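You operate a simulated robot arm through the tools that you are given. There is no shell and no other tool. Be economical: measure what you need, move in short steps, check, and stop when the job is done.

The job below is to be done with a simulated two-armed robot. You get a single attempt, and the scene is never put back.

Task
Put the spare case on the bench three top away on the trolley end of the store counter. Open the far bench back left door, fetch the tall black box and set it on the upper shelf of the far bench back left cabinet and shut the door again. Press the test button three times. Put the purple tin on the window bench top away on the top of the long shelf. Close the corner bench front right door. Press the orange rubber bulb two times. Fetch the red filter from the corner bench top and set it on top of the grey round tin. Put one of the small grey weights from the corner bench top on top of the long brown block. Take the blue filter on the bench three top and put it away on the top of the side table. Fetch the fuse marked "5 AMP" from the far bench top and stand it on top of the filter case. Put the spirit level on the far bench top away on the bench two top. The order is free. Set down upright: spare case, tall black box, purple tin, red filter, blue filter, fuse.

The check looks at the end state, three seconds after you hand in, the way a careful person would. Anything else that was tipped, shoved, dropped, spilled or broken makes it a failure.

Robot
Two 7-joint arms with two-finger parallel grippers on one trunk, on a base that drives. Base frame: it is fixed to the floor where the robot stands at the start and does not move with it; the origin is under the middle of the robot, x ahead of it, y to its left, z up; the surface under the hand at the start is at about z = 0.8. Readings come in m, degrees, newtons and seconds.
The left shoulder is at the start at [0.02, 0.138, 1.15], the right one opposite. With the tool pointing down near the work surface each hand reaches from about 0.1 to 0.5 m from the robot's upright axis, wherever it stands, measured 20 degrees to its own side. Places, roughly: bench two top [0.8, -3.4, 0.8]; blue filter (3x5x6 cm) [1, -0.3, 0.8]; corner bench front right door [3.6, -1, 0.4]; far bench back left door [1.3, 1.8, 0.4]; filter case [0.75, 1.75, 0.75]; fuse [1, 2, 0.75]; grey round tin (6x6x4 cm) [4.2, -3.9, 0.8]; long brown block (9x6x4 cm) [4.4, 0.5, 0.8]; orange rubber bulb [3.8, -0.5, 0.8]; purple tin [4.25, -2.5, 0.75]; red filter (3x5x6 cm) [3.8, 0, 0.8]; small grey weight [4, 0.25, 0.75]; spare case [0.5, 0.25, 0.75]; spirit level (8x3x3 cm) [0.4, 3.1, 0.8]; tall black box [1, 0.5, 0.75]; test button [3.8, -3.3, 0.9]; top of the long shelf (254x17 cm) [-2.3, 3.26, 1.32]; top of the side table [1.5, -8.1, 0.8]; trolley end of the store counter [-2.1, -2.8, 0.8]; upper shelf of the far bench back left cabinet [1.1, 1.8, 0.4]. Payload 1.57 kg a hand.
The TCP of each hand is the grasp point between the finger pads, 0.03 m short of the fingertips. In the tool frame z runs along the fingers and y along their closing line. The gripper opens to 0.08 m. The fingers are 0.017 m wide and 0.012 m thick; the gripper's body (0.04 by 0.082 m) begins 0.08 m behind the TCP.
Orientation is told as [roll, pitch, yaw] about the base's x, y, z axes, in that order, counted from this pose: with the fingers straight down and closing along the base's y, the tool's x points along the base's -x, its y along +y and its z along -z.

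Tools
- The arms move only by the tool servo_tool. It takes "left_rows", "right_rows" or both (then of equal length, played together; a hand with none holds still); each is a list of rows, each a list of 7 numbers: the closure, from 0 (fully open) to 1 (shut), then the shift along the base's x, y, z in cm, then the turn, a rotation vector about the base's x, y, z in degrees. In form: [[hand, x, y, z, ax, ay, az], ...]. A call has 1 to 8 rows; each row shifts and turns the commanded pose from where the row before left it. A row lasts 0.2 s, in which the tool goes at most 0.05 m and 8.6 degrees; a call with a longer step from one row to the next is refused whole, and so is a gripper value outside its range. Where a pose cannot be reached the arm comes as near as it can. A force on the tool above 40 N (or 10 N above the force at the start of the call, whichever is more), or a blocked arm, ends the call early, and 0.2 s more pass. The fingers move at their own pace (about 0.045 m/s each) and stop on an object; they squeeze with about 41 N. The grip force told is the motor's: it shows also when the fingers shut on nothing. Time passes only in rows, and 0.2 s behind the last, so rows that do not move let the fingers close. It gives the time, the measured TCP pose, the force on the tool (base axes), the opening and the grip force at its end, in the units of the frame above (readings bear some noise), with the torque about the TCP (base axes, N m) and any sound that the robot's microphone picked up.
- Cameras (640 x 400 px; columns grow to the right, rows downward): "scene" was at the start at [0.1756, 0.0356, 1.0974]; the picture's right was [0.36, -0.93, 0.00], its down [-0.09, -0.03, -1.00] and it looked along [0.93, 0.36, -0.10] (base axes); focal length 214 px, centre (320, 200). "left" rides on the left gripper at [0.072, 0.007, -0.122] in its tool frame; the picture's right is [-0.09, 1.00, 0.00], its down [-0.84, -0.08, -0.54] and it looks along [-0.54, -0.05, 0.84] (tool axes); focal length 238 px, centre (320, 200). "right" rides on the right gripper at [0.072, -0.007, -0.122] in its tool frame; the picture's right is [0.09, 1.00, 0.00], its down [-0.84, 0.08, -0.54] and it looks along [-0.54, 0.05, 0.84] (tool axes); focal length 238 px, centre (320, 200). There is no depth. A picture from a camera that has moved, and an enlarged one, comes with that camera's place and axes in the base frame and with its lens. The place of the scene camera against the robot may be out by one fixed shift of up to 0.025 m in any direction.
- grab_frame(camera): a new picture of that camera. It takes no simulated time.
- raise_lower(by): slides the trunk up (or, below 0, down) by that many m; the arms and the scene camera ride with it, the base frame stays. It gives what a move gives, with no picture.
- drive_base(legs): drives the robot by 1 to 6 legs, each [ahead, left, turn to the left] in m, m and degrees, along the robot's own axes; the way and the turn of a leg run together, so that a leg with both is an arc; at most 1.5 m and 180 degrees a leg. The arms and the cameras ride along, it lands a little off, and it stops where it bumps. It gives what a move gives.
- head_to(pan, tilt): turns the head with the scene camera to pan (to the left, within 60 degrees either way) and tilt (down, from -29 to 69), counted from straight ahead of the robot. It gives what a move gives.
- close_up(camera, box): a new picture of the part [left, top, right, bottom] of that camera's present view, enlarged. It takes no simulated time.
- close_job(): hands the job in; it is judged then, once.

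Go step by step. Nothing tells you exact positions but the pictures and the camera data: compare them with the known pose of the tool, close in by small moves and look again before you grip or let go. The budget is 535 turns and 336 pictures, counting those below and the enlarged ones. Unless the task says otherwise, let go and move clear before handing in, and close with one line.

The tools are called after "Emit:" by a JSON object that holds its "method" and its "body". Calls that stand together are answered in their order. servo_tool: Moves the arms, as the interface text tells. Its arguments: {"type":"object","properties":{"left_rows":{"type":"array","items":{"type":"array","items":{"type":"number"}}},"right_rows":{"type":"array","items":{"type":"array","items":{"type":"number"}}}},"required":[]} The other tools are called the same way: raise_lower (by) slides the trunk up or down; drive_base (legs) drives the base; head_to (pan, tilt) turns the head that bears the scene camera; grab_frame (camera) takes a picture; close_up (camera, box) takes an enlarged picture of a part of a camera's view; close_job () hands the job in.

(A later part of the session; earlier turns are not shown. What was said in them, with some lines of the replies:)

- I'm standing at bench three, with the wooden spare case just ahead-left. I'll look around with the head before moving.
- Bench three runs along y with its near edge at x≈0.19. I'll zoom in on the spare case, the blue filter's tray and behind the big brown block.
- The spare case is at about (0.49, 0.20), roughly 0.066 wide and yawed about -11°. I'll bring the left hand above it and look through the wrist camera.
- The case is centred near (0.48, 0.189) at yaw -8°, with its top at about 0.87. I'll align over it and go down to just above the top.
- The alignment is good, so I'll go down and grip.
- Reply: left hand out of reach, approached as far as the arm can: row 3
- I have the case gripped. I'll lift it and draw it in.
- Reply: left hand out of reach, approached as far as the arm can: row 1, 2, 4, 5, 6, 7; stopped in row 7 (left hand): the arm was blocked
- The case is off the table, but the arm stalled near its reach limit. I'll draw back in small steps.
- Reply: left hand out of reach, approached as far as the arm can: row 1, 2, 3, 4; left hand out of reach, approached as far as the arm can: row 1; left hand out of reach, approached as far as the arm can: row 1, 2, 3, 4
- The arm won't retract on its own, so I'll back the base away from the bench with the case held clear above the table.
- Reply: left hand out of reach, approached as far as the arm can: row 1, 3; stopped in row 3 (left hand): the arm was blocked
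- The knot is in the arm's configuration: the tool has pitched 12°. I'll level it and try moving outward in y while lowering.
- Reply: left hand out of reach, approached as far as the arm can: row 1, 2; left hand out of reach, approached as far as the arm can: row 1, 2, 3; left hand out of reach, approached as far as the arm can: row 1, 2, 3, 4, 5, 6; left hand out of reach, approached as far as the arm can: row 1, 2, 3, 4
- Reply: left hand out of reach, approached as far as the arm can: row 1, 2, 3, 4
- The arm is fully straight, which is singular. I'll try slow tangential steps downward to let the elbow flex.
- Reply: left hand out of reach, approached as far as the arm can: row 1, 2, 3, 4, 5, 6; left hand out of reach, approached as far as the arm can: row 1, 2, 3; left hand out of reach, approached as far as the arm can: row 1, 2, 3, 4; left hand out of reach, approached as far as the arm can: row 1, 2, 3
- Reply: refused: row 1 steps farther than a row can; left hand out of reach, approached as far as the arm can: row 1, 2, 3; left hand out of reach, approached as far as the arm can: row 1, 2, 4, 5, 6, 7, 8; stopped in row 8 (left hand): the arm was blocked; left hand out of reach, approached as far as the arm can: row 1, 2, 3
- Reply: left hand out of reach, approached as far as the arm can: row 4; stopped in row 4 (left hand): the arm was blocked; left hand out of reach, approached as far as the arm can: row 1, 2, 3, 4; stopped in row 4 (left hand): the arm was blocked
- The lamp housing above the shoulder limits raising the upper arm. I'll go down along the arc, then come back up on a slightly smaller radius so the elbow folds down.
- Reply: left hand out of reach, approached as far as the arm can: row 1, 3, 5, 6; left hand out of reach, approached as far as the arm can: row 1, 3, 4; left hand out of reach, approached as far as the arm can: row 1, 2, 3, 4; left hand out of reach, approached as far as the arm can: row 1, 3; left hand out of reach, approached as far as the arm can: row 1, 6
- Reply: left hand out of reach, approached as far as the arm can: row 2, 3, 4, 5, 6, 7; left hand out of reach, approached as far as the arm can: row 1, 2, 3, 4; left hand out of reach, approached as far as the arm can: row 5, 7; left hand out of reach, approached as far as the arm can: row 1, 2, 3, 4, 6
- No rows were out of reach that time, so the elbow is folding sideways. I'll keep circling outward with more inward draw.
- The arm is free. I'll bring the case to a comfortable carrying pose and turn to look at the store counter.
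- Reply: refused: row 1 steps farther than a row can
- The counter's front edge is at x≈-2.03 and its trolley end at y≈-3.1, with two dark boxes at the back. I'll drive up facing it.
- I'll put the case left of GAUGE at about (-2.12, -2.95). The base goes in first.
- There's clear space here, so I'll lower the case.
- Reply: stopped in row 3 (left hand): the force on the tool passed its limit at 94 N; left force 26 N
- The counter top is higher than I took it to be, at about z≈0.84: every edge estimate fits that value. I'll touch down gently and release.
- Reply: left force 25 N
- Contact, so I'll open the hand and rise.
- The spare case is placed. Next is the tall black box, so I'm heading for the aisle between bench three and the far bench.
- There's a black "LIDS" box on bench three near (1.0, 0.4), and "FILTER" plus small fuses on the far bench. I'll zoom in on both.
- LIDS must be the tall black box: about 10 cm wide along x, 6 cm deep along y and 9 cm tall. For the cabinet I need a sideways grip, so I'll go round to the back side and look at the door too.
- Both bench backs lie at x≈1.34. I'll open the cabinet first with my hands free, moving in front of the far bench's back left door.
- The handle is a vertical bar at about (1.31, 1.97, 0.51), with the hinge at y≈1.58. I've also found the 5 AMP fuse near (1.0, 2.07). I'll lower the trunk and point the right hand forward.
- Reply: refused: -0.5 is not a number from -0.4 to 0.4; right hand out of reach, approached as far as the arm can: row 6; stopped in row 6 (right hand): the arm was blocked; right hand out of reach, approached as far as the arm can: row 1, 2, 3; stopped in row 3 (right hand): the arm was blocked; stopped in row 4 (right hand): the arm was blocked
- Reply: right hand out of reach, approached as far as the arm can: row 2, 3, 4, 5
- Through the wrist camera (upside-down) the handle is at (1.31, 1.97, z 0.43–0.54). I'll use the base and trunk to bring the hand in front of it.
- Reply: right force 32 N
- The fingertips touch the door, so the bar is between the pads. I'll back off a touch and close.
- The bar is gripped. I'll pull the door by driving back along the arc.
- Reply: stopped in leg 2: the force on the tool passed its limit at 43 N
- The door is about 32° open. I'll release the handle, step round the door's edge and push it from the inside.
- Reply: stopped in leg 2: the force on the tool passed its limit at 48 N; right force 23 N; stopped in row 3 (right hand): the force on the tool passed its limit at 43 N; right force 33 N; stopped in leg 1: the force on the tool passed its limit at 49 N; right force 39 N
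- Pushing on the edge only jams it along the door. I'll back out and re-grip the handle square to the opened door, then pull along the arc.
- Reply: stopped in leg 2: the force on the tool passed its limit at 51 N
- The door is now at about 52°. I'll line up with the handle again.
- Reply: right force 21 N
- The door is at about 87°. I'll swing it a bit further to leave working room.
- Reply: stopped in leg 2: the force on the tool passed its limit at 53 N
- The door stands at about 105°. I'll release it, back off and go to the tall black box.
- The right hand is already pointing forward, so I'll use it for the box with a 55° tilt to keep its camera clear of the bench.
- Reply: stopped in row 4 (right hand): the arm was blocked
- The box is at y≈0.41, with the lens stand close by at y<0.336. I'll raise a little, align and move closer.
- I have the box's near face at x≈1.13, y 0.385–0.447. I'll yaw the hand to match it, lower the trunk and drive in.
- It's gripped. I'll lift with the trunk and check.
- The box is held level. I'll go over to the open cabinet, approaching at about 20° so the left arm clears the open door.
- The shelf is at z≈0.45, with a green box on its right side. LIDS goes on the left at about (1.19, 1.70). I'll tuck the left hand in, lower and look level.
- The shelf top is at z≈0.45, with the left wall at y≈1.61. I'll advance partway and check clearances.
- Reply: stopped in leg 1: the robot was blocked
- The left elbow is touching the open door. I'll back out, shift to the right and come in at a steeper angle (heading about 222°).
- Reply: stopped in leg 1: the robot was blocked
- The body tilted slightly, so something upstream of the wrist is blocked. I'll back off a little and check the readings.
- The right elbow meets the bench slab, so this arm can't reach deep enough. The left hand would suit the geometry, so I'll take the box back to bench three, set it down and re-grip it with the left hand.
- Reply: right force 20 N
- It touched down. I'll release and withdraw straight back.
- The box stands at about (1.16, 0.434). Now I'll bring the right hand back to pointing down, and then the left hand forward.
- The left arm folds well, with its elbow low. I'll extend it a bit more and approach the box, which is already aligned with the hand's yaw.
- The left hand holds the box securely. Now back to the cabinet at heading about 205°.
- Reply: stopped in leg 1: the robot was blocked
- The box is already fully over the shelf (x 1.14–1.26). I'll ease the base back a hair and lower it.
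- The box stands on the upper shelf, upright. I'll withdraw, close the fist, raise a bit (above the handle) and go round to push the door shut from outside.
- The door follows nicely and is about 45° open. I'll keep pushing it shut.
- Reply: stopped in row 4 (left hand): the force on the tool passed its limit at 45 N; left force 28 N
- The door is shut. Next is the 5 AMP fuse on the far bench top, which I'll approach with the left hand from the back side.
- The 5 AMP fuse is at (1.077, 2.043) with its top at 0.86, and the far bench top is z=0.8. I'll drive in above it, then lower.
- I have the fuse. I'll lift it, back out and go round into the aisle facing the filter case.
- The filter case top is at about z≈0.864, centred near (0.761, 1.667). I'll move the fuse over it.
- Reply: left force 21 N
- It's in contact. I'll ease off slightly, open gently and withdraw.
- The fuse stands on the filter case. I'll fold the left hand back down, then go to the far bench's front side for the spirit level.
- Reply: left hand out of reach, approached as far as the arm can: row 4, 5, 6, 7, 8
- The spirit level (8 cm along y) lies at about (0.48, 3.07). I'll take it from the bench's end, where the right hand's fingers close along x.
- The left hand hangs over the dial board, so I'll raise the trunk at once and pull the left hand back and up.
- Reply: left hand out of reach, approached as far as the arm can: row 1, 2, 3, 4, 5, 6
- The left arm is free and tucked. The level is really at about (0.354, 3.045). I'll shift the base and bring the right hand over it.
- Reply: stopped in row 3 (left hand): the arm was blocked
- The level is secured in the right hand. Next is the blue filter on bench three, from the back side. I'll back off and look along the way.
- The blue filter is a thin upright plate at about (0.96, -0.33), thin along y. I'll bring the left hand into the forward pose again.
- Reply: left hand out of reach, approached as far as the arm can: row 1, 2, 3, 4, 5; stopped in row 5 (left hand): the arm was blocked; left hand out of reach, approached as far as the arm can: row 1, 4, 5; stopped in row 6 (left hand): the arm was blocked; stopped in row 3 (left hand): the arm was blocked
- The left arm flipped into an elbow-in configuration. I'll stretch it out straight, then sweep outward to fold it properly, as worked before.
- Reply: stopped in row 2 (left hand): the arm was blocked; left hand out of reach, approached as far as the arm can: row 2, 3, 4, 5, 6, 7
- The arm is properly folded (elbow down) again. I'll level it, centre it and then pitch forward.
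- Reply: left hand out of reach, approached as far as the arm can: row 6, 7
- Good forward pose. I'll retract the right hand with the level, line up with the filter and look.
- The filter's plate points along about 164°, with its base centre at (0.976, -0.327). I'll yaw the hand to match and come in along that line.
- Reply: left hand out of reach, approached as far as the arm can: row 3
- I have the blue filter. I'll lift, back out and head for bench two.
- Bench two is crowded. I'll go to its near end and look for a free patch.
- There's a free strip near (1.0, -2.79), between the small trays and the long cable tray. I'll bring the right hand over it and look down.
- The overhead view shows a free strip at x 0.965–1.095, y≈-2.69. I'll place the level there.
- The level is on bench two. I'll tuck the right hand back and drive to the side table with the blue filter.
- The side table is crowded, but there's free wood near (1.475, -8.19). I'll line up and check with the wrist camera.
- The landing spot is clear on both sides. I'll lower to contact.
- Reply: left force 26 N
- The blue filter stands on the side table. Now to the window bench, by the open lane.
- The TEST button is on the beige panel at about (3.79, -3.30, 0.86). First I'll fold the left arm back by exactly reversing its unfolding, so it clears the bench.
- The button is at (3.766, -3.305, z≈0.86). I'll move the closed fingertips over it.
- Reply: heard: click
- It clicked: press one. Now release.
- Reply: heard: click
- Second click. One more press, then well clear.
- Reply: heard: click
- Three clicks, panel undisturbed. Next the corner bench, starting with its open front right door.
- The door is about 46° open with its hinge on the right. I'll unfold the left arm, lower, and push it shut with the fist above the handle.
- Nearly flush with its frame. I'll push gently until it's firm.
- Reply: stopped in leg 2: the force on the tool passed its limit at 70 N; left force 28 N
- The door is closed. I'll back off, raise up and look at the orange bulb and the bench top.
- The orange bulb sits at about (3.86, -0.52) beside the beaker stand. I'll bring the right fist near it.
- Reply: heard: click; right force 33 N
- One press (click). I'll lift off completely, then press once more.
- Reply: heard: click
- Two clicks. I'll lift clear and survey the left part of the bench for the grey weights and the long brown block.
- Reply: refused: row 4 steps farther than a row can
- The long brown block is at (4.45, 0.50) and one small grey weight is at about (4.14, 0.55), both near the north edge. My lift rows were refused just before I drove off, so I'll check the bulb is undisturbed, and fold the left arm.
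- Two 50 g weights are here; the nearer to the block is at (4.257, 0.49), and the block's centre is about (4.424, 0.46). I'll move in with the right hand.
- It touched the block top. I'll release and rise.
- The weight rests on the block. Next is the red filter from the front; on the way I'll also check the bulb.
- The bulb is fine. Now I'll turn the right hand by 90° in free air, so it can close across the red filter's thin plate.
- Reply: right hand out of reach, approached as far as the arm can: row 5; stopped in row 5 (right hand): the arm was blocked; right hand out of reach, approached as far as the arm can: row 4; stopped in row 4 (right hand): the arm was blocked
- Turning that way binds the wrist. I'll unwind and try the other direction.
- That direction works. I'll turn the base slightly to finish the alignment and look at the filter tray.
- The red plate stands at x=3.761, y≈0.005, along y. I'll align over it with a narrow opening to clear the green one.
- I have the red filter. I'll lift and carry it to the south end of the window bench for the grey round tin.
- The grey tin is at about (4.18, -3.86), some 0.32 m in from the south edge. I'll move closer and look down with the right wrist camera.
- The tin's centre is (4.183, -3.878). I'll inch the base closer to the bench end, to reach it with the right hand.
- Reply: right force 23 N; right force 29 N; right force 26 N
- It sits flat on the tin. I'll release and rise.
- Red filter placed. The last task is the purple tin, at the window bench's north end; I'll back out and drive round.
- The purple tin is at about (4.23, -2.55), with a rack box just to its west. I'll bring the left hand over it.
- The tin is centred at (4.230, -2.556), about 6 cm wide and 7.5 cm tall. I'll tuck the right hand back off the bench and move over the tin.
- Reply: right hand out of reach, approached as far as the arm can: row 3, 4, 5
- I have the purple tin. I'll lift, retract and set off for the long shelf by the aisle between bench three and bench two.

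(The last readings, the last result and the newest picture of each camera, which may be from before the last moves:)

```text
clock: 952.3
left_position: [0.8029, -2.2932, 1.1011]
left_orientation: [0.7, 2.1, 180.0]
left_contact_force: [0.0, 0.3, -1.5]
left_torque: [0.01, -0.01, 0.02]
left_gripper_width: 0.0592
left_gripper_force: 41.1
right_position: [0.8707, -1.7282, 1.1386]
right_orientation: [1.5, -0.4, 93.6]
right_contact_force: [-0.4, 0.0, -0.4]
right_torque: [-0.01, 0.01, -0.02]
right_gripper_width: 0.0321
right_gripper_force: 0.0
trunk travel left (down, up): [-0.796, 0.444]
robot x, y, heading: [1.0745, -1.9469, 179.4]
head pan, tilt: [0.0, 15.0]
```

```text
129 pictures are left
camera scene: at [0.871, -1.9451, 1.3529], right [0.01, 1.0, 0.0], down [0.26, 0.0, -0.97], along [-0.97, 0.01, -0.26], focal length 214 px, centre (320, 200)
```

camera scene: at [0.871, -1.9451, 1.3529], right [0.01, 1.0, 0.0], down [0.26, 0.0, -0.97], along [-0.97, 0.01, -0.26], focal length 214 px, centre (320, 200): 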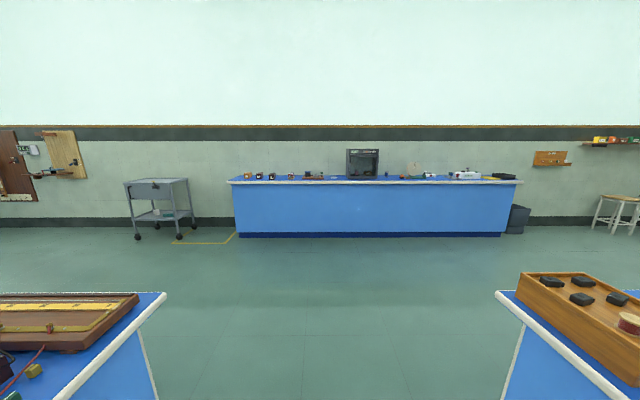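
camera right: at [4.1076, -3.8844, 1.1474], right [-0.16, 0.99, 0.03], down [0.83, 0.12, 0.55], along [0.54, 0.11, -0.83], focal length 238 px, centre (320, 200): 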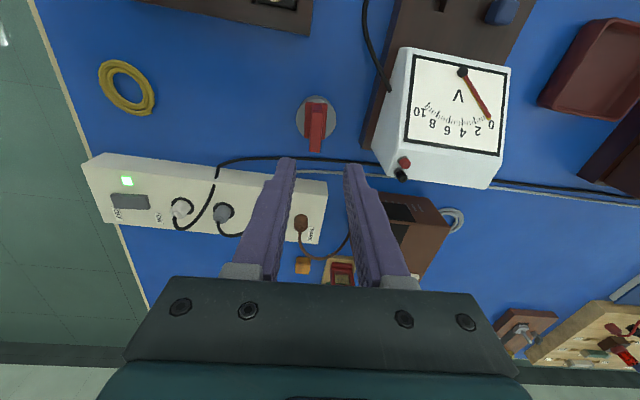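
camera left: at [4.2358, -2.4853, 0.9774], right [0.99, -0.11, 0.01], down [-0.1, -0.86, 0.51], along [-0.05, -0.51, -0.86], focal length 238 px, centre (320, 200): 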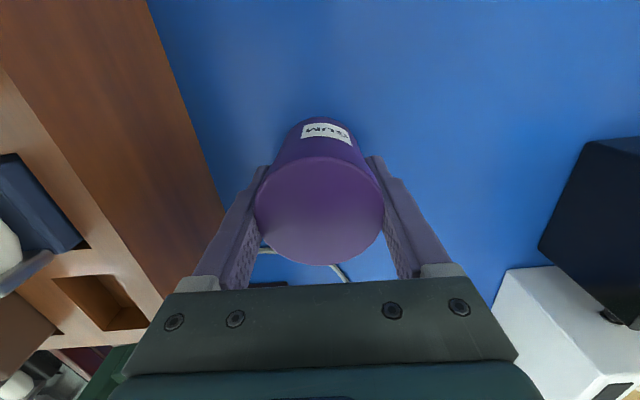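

Emit:
{"method": "drive_base", "body": {"legs": [[1.0, 0, 0], [0.9, 0, 0], [0, 0, -90], [1.45, 0, 0], [1.45, 0, 0], [1.45, 0, 0]]}}

Emit:
{"method": "drive_base", "body": {"legs": [[0.6, 0, 0], [0, 0, 90]]}}

Emit:
{"method": "grab_frame", "body": {"camera": "scene"}}

```text
clock: 985.9
left_position: [-0.957, 2.6038, 1.1017]
left_orientation: [0.7, 2.4, 85.4]
left_contact_force: [1.2, -0.6, -1.3]
left_torque: [-0.02, 0.01, 0.0]
left_gripper_width: 0.0594
left_gripper_force: 41.2
right_position: [-0.4002, 2.4927, 1.1385]
right_orientation: [1.5, -0.5, -1.0]
right_contact_force: [0.4, -0.4, 0.1]
right_torque: [0.02, -0.05, -0.01]
right_gripper_width: 0.032
right_gripper_force: 0.2
trunk travel left (down, up): [-0.796, 0.444]
robot x, y, heading: [-0.6383, 2.3062, 84.7]
head pan, tilt: [0.0, 15.0]
```

```text
clock: 993.1
left_position: [-0.8792, 2.577, 1.1003]
left_orientation: [0.6, 2.2, 175.7]
left_contact_force: [0.8, 0.5, -1.2]
left_torque: [0.0, -0.05, 0.01]
left_gripper_width: 0.0593
left_gripper_force: 40.8
right_position: [-0.7681, 3.1338, 1.1391]
right_orientation: [1.5, -0.4, 89.3]
right_contact_force: [0.2, 0.5, 0.1]
right_torque: [-0.03, 0.02, -0.02]
right_gripper_width: 0.0323
right_gripper_force: 0.1
trunk travel left (down, up): [-0.796, 0.444]
robot x, y, heading: [-0.5876, 2.8954, 174.8]
head pan, tilt: [0.0, 15.0]
```

```text
128 pictures are left
camera scene: at [-0.7865, 2.9179, 1.353], right [0.08, 1.0, 0.0], down [0.26, -0.02, -0.97], along [-0.96, 0.08, -0.26], focal length 214 px, centre (320, 200)
```

scene: 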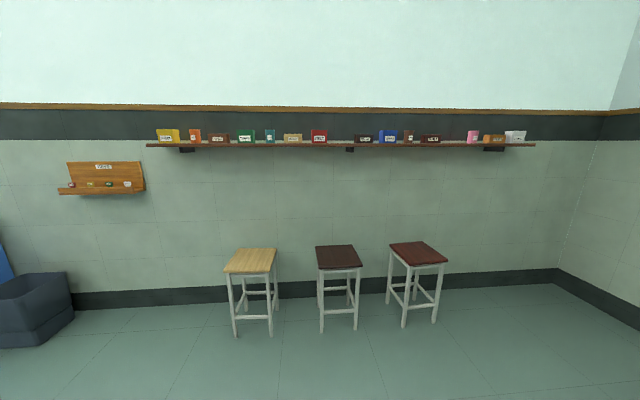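

The shelf runs along the west wall with stools below. There's a gap near y≈4.0, reachable from beside the last stool. I'll move there and raise the trunk.

Emit:
{"method": "drive_base", "body": {"legs": [[0, 0, 5], [0, -1.44, 0], [0.75, 0, 0]]}}

Emit:
{"method": "raise_lower", "body": {"by": 0.36}}

Emit:
{"method": "head_to", "body": {"pan": 15, "tilt": 20}}

Emit:
{"method": "grab_frame", "body": {"camera": "scene"}}

```text
clock: 1004.3
left_position: [-1.5958, 4.0019, 1.1005]
left_orientation: [0.7, 2.2, 179.2]
left_contact_force: [0.3, -0.4, -2.1]
left_torque: [0.05, 0.0, 0.0]
left_gripper_width: 0.0593
left_gripper_force: 40.7
right_position: [-1.5203, 4.5641, 1.139]
right_orientation: [1.4, -0.3, 93.0]
right_contact_force: [0.4, 0.5, -0.3]
right_torque: [0.0, 0.0, -0.01]
right_gripper_width: 0.032
right_gripper_force: 0.0
trunk travel left (down, up): [-0.796, 0.444]
robot x, y, heading: [-1.3207, 4.3436, 179.1]
head pan, tilt: [0.0, 15.0]
```

```text
clock: 1007.8
left_position: [-1.5959, 4.0015, 1.4615]
left_orientation: [0.7, 2.1, 179.1]
left_contact_force: [0.5, 0.3, -2.4]
left_torque: [0.0, 0.0, -0.02]
left_gripper_width: 0.0594
left_gripper_force: 41.3
right_position: [-1.5206, 4.5643, 1.4982]
right_orientation: [1.6, -0.4, 92.9]
right_contact_force: [0.0, 0.2, -0.8]
right_torque: [0.01, -0.01, 0.01]
right_gripper_width: 0.0321
right_gripper_force: 0.0
trunk travel left (down, up): [-1.156, 0.084]
robot x, y, heading: [-1.3238, 4.3415, 179.3]
head pan, tilt: [0.0, 15.0]
```

```text
clock: 1008.6
left_position: [-1.5966, 4.0007, 1.4604]
left_orientation: [0.7, 2.2, 179.2]
left_contact_force: [0.4, 0.3, -1.9]
left_torque: [0.0, 0.01, 0.02]
left_gripper_width: 0.0594
left_gripper_force: 41.3
right_position: [-1.5202, 4.564, 1.4985]
right_orientation: [1.5, -0.4, 93.0]
right_contact_force: [0.1, -0.1, 0.3]
right_torque: [-0.03, 0.0, -0.01]
right_gripper_width: 0.0321
right_gripper_force: 0.0
trunk travel left (down, up): [-1.156, 0.084]
robot x, y, heading: [-1.3198, 4.3437, 178.7]
head pan, tilt: [15.0, 20.0]
```

```text
127 pictures are left
camera scene: at [-1.5212, 4.3243, 1.7049], right [-0.24, 0.97, 0.0], down [0.33, 0.08, -0.94], along [-0.91, -0.22, -0.34], focal length 214 px, centre (320, 200)
```

scene: 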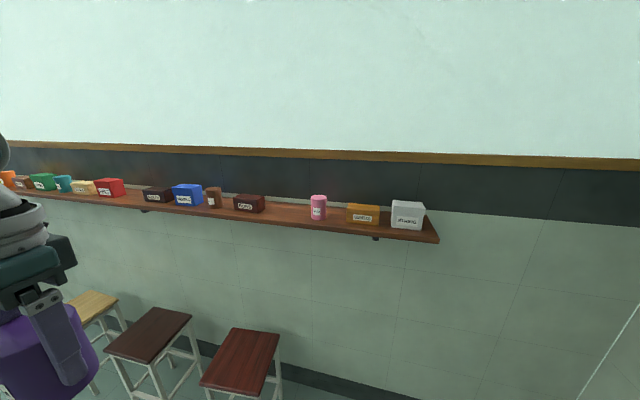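

Emit:
{"method": "drive_base", "body": {"legs": [[0.45, 0.02, 1], [0.15, 0, 0]]}}

Emit:
{"method": "grab_frame", "body": {"camera": "left"}}

Emit:
{"method": "head_to", "body": {"pan": 30, "tilt": 35}}

Emit:
{"method": "grab_frame", "body": {"camera": "scene"}}

```text
clock: 1012.3
left_position: [-2.1992, 3.984, 1.4618]
left_orientation: [0.7, 2.2, 180.0]
left_contact_force: [-0.4, 0.1, -1.8]
left_torque: [0.0, 0.01, 0.03]
left_gripper_width: 0.0592
left_gripper_force: 40.9
right_position: [-2.1311, 4.548, 1.4992]
right_orientation: [1.4, -0.5, 93.6]
right_contact_force: [1.1, 0.3, -0.8]
right_torque: [0.03, -0.02, 0.01]
right_gripper_width: 0.0322
right_gripper_force: 0.1
trunk travel left (down, up): [-1.156, 0.084]
robot x, y, heading: [-1.9256, 4.3263, 179.8]
head pan, tilt: [15.0, 20.0]
```

```text
126 pictures are left
camera left: at [-2.1313, 3.9766, 1.5863], right [-0.09, -1.0, 0.01], down [-0.86, 0.08, 0.51], along [-0.51, 0.04, -0.86], focal length 238 px, centre (320, 200)
```

left: 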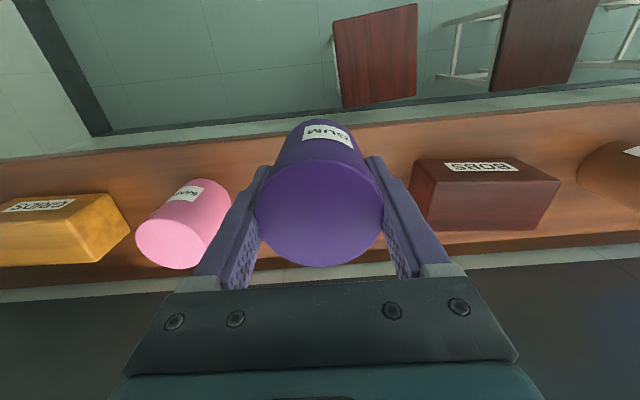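

```text
clock: 1013.1
left_position: [-2.1999, 3.9831, 1.4623]
left_orientation: [0.7, 2.1, 180.0]
left_contact_force: [-0.4, 0.1, -2.2]
left_torque: [-0.01, -0.03, 0.0]
left_gripper_width: 0.0597
left_gripper_force: 41.0
right_position: [-2.1307, 4.5477, 1.4998]
right_orientation: [1.6, -0.4, 93.8]
right_contact_force: [0.9, -0.3, 0.0]
right_torque: [0.01, 0.01, -0.03]
right_gripper_width: 0.0317
right_gripper_force: 0.1
trunk travel left (down, up): [-1.156, 0.084]
robot x, y, heading: [-1.9273, 4.3282, 179.3]
head pan, tilt: [30.0, 35.0]
```

```text
125 pictures are left
camera scene: at [-2.1153, 4.2875, 1.6811], right [-0.49, 0.87, 0.0], down [0.5, 0.28, -0.82], along [-0.71, -0.4, -0.57], focal length 214 px, centre (320, 200)
```

scene: 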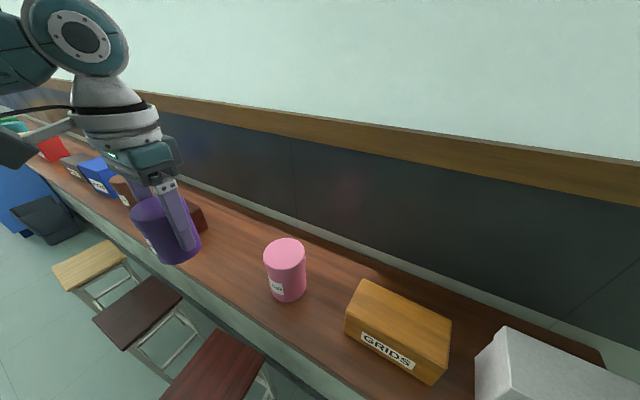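

The shelf spans x≈-2.20…-2.41 and the gap y≈3.875–4.10. I'll extend to x=-2.305 and lower.

Emit:
{"method": "servo_tool", "body": {"left_rows": [[1, -3.5, 0, 0, 0, 0, 0], [1, -3.5, 0, 0, 0, 0, 0], [1, -3.5, 0, 0, 0, 0, 0], [1, 0, 0, -2, 0, 0, 0], [1, 0, 0, -2, 0, 0, 0]]}}

Emit:
{"method": "grab_frame", "body": {"camera": "left"}}

Emit:
{"method": "grab_frame", "body": {"camera": "scene"}}

```text
clock: 1014.3
left_position: [-2.3057, 3.9858, 1.4215]
left_orientation: [0.7, 2.3, 179.9]
left_contact_force: [0.2, 0.4, -1.2]
left_torque: [0.01, 0.0, 0.0]
left_gripper_width: 0.0594
left_gripper_force: 41.6
right_position: [-2.1308, 4.5469, 1.4988]
right_orientation: [1.5, -0.5, 93.7]
right_contact_force: [0.3, -0.4, -0.1]
right_torque: [-0.01, 0.01, -0.01]
right_gripper_width: 0.032
right_gripper_force: 0.1
trunk travel left (down, up): [-1.156, 0.084]
robot x, y, heading: [-1.9294, 4.3264, 179.7]
head pan, tilt: [30.0, 35.0]
```

```text
124 pictures are left
camera left: at [-2.2373, 3.9788, 1.5451], right [-0.09, -1.0, 0.01], down [-0.86, 0.09, 0.51], along [-0.51, 0.04, -0.86], focal length 238 px, centre (320, 200)
```

left: 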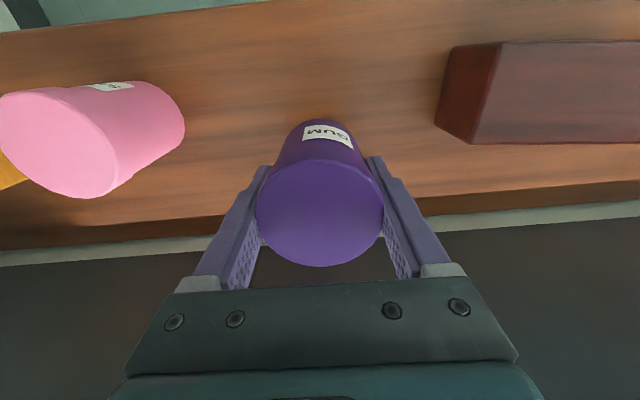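

```text
123 pictures are left
camera scene: at [-2.1153, 4.2875, 1.681], right [-0.49, 0.87, 0.0], down [0.5, 0.28, -0.82], along [-0.71, -0.4, -0.57], focal length 214 px, centre (320, 200)
```

scene: 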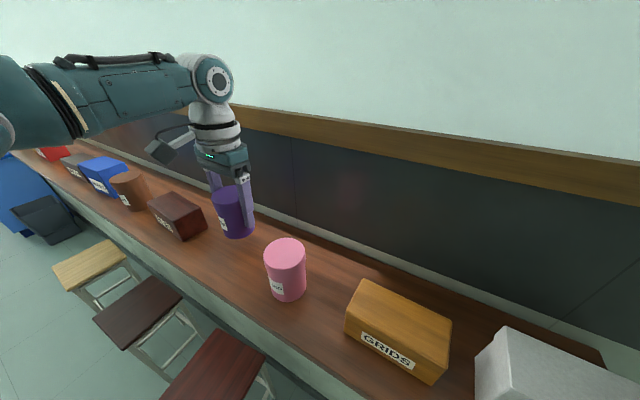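

Emit:
{"method": "raise_lower", "body": {"by": -0.04}}

Emit:
{"method": "raise_lower", "body": {"by": -0.004}}

Emit:
{"method": "raise_lower", "body": {"by": -0.003}}

```text
clock: 1015.1
left_position: [-2.3065, 3.9857, 1.3813]
left_orientation: [0.6, 2.1, 180.1]
left_contact_force: [6.8, 3.4, 25.9]
left_torque: [0.89, -0.58, -0.18]
left_gripper_width: 0.0596
left_gripper_force: 40.9
right_position: [-2.1328, 4.5464, 1.4592]
right_orientation: [1.6, -0.3, 93.6]
right_contact_force: [-0.5, 0.1, -0.5]
right_torque: [-0.04, -0.02, 0.01]
right_gripper_width: 0.0321
right_gripper_force: 0.0
trunk travel left (down, up): [-1.116, 0.124]
robot x, y, heading: [-1.9275, 4.3286, 179.5]
head pan, tilt: [30.0, 35.0]
```

```text
clock: 1015.5
left_position: [-2.3068, 3.9844, 1.3829]
left_orientation: [0.6, 2.0, 180.0]
left_contact_force: [2.1, -2.0, 11.4]
left_torque: [0.25, -0.14, -0.08]
left_gripper_width: 0.0595
left_gripper_force: 40.6
right_position: [-2.1313, 4.5468, 1.4585]
right_orientation: [1.5, -0.3, 93.7]
right_contact_force: [0.2, 0.8, 0.6]
right_torque: [0.03, 0.03, 0.01]
right_gripper_width: 0.032
right_gripper_force: 0.0
trunk travel left (down, up): [-1.115, 0.125]
robot x, y, heading: [-1.932, 4.3262, 179.6]
head pan, tilt: [30.0, 35.0]
stopped: the force on the tool passed its limit at 42 N (the readings are from after the stop); the commanded pose is now the measured one
```

```text
clock: 1015.9
left_position: [-2.3069, 3.9838, 1.3822]
left_orientation: [0.5, 1.9, 180.1]
left_contact_force: [2.9, -3.1, 11.8]
left_torque: [0.25, -0.15, -0.07]
left_gripper_width: 0.0594
left_gripper_force: 40.9
right_position: [-2.1308, 4.5468, 1.4555]
right_orientation: [1.5, -0.3, 93.8]
right_contact_force: [-0.2, 0.5, 0.5]
right_torque: [0.01, -0.01, -0.01]
right_gripper_width: 0.0319
right_gripper_force: 0.1
trunk travel left (down, up): [-1.113, 0.127]
robot x, y, heading: [-1.9299, 4.3283, 179.6]
head pan, tilt: [30.0, 35.0]
stopped: the force on the tool passed its limit at 43 N (the readings are from after the stop); the commanded pose is now the measured one
```

It's on the shelf. I'll ease off, release and check.

Emit:
{"method": "raise_lower", "body": {"by": 0.003}}

Emit:
{"method": "servo_tool", "body": {"left_rows": [[0.6, 0, 0, 0, 0, 0, 0], [0.2, 0, 0, 0, 0, 0, 0], [0, 0, 0, 0, 0, 0, 0], [0, 0, 0, 0, 0, 0, 0]]}}

Emit:
{"method": "raise_lower", "body": {"by": 0.1}}

Emit:
{"method": "grab_frame", "body": {"camera": "left"}}

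Emit:
{"method": "grab_frame", "body": {"camera": "scene"}}

```text
clock: 1016.5
left_position: [-2.3058, 3.985, 1.3837]
left_orientation: [0.4, 2.2, 180.0]
left_contact_force: [-0.1, 0.6, -0.3]
left_torque: [0.0, 0.04, 0.01]
left_gripper_width: 0.0596
left_gripper_force: 40.8
right_position: [-2.1308, 4.5477, 1.4595]
right_orientation: [1.5, -0.3, 93.8]
right_contact_force: [0.2, -0.2, 0.3]
right_torque: [0.02, 0.0, 0.01]
right_gripper_width: 0.0321
right_gripper_force: 0.1
trunk travel left (down, up): [-1.116, 0.124]
robot x, y, heading: [-1.9242, 4.3246, 179.9]
head pan, tilt: [30.0, 35.0]
```

```text
clock: 1017.5
left_position: [-2.306, 3.9862, 1.3852]
left_orientation: [0.5, 2.2, 179.9]
left_contact_force: [0.3, -0.1, 0.5]
left_torque: [-0.01, 0.03, 0.01]
left_gripper_width: 0.0802
left_gripper_force: 0.1
right_position: [-2.1307, 4.5476, 1.4571]
right_orientation: [1.5, -0.3, 93.6]
right_contact_force: [1.5, 0.4, -0.1]
right_torque: [-0.03, -0.02, -0.02]
right_gripper_width: 0.0321
right_gripper_force: 0.1
trunk travel left (down, up): [-1.116, 0.124]
robot x, y, heading: [-1.9287, 4.3276, 179.4]
head pan, tilt: [30.0, 35.0]
```

```text
clock: 1018.8
left_position: [-2.306, 3.9855, 1.4836]
left_orientation: [0.3, 2.1, 179.8]
left_contact_force: [-0.1, 0.4, -0.2]
left_torque: [-0.03, 0.03, 0.01]
left_gripper_width: 0.0801
left_gripper_force: 0.1
right_position: [-2.1319, 4.5469, 1.5596]
right_orientation: [1.4, -0.4, 93.7]
right_contact_force: [-0.1, 0.3, -0.1]
right_torque: [-0.01, 0.0, -0.01]
right_gripper_width: 0.0318
right_gripper_force: 0.1
trunk travel left (down, up): [-1.216, 0.024]
robot x, y, heading: [-1.9318, 4.3296, 179.6]
head pan, tilt: [30.0, 35.0]
```

```text
122 pictures are left
camera left: at [-2.2377, 3.9786, 1.6088], right [-0.09, -1.0, 0.0], down [-0.86, 0.08, 0.51], along [-0.51, 0.04, -0.86], focal length 238 px, centre (320, 200)
```

left: 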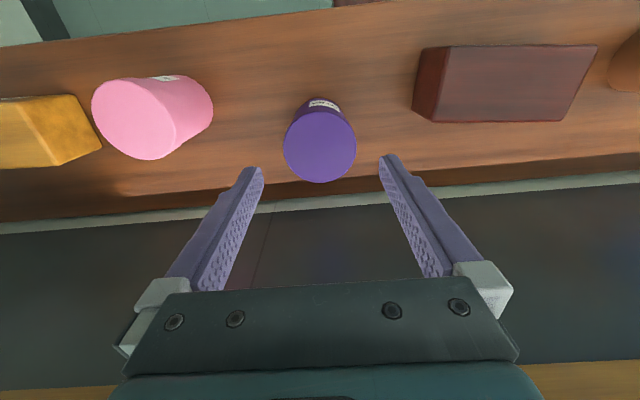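

```text
121 pictures are left
camera scene: at [-2.115, 4.2874, 1.7409], right [-0.49, 0.87, 0.0], down [0.5, 0.28, -0.82], along [-0.71, -0.4, -0.57], focal length 214 px, centre (320, 200)
```

scene: 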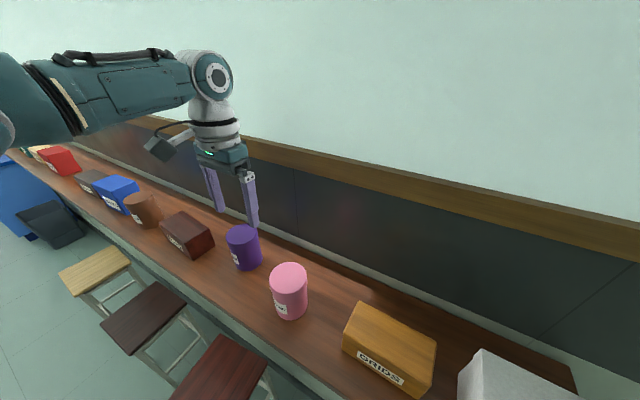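

The purple tin stands in its gap on the shelf. I'll back well clear before handing in.

Emit:
{"method": "drive_base", "body": {"legs": [[-0.6, 0, 0]]}}

Emit:
{"method": "head_to", "body": {"pan": 10, "tilt": 20}}

Emit:
{"method": "grab_frame", "body": {"camera": "scene"}}

```text
clock: 1022.2
left_position: [-1.7069, 3.9814, 1.4837]
left_orientation: [0.4, 2.1, 180.0]
left_contact_force: [0.9, 0.5, 0.0]
left_torque: [0.02, 0.0, 0.03]
left_gripper_width: 0.0801
left_gripper_force: 0.0
right_position: [-1.5314, 4.5427, 1.5591]
right_orientation: [1.4, -0.4, 93.9]
right_contact_force: [1.1, 0.2, -0.2]
right_torque: [0.0, 0.02, 0.01]
right_gripper_width: 0.0318
right_gripper_force: 0.1
trunk travel left (down, up): [-1.216, 0.024]
robot x, y, heading: [-1.3297, 4.324, 179.6]
head pan, tilt: [30.0, 35.0]
```

```text
clock: 1023.0
left_position: [-1.7075, 3.9813, 1.484]
left_orientation: [0.3, 2.1, 179.9]
left_contact_force: [0.1, 0.0, 0.1]
left_torque: [0.01, 0.04, -0.02]
left_gripper_width: 0.0798
left_gripper_force: 0.0
right_position: [-1.5325, 4.5428, 1.5575]
right_orientation: [1.4, -0.5, 93.9]
right_contact_force: [0.3, -0.3, 0.1]
right_torque: [0.02, -0.01, -0.01]
right_gripper_width: 0.0322
right_gripper_force: 0.0
trunk travel left (down, up): [-1.216, 0.024]
robot x, y, heading: [-1.3299, 4.325, 179.8]
head pan, tilt: [10.0, 20.0]
```

```text
120 pictures are left
camera scene: at [-1.5309, 4.3114, 1.7647], right [-0.17, 0.99, 0.0], down [0.34, 0.06, -0.94], along [-0.93, -0.16, -0.34], focal length 214 px, centre (320, 200)
```

scene: 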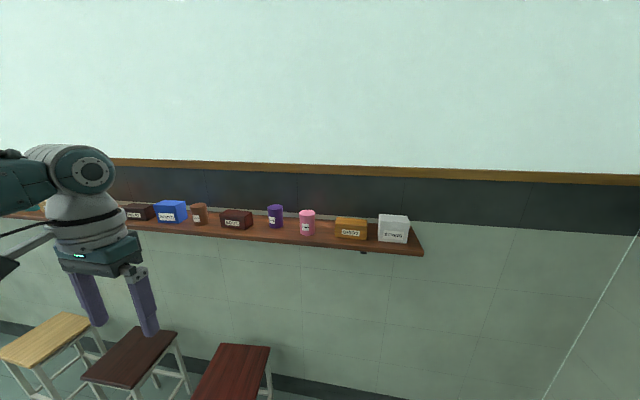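

Before handing in, I'll take one look back at the far bench door and top, since I worked there longest.

Emit:
{"method": "drive_base", "body": {"legs": [[0, 0, 180], [0, -0.62, 0], [1.4, 0, 0], [1.4, 0, 0], [0.9, 0, 0], [0, 0, -100]]}}

Emit:
{"method": "head_to", "body": {"pan": -40, "tilt": 28}}

Emit:
{"method": "grab_frame", "body": {"camera": "scene"}}

```text
clock: 1055.9
left_position: [2.7977, 3.6559, 1.4844]
left_orientation: [0.5, 2.2, -92.0]
left_contact_force: [0.6, 0.1, -0.1]
left_torque: [-0.02, -0.02, 0.01]
left_gripper_width: 0.0799
left_gripper_force: 0.0
right_position: [2.2444, 3.8485, 1.5585]
right_orientation: [1.6, -0.4, -178.1]
right_contact_force: [0.1, -1.1, 0.3]
right_torque: [-0.01, 0.01, 0.01]
right_gripper_width: 0.032
right_gripper_force: 0.0
trunk travel left (down, up): [-1.216, 0.024]
robot x, y, heading: [2.4698, 4.0444, -92.5]
head pan, tilt: [10.0, 20.0]
```

```text
clock: 1057.1
left_position: [2.7992, 3.6546, 1.4843]
left_orientation: [0.3, 2.1, -92.1]
left_contact_force: [0.3, 1.1, -0.6]
left_torque: [0.01, 0.01, -0.01]
left_gripper_width: 0.0799
left_gripper_force: 0.1
right_position: [2.2441, 3.8495, 1.5589]
right_orientation: [1.5, -0.4, -178.2]
right_contact_force: [-0.7, 0.4, -0.1]
right_torque: [-0.01, 0.0, 0.04]
right_gripper_width: 0.032
right_gripper_force: 0.0
trunk travel left (down, up): [-1.216, 0.024]
robot x, y, heading: [2.4698, 4.0469, -92.3]
head pan, tilt: [-40.0, 28.0]
```

```text
119 pictures are left
camera scene: at [2.3946, 3.8799, 1.7519], right [-0.74, 0.67, 0.0], down [0.32, 0.35, -0.88], along [-0.59, -0.65, -0.47], focal length 214 px, centre (320, 200)
```

scene: 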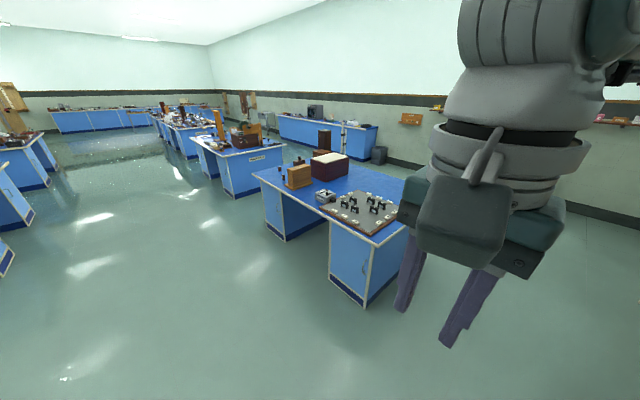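

Emit:
{"method": "close_up", "body": {"camera": "scene", "box": [240, 130, 410, 260]}}

```text
3.08 times, centred on (325, 195) of scene
camera zoom: at [2.3946, 3.8799, 1.7519], right [-0.74, 0.67, 0.0], down [0.32, 0.35, -0.88], along [-0.59, -0.65, -0.47], focal length 660 px, centre (305, 215)
```

zoom: 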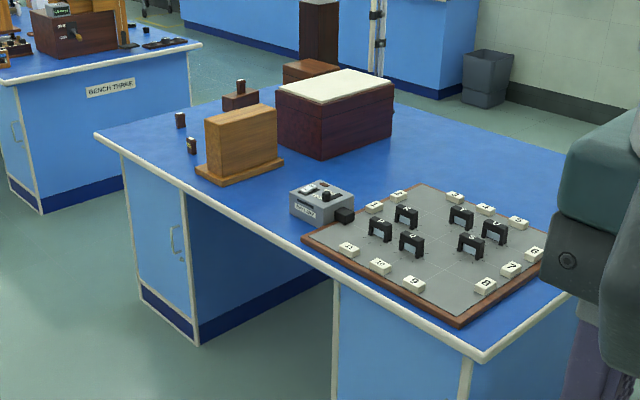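

The far bench door is shut, the fuse stands on the filter case, and everything else is in place, so I'm handing in.

Emit:
{"method": "close_job", "body": {}}

```text
The job is handed in.
```

All eleven jobs are done and the robot is clear of everything. The one slip was at the orange bulb: a lift was refused, so I drove off with the fist still on it. It looked undisturbed afterwards, and I heard only the two clicks.
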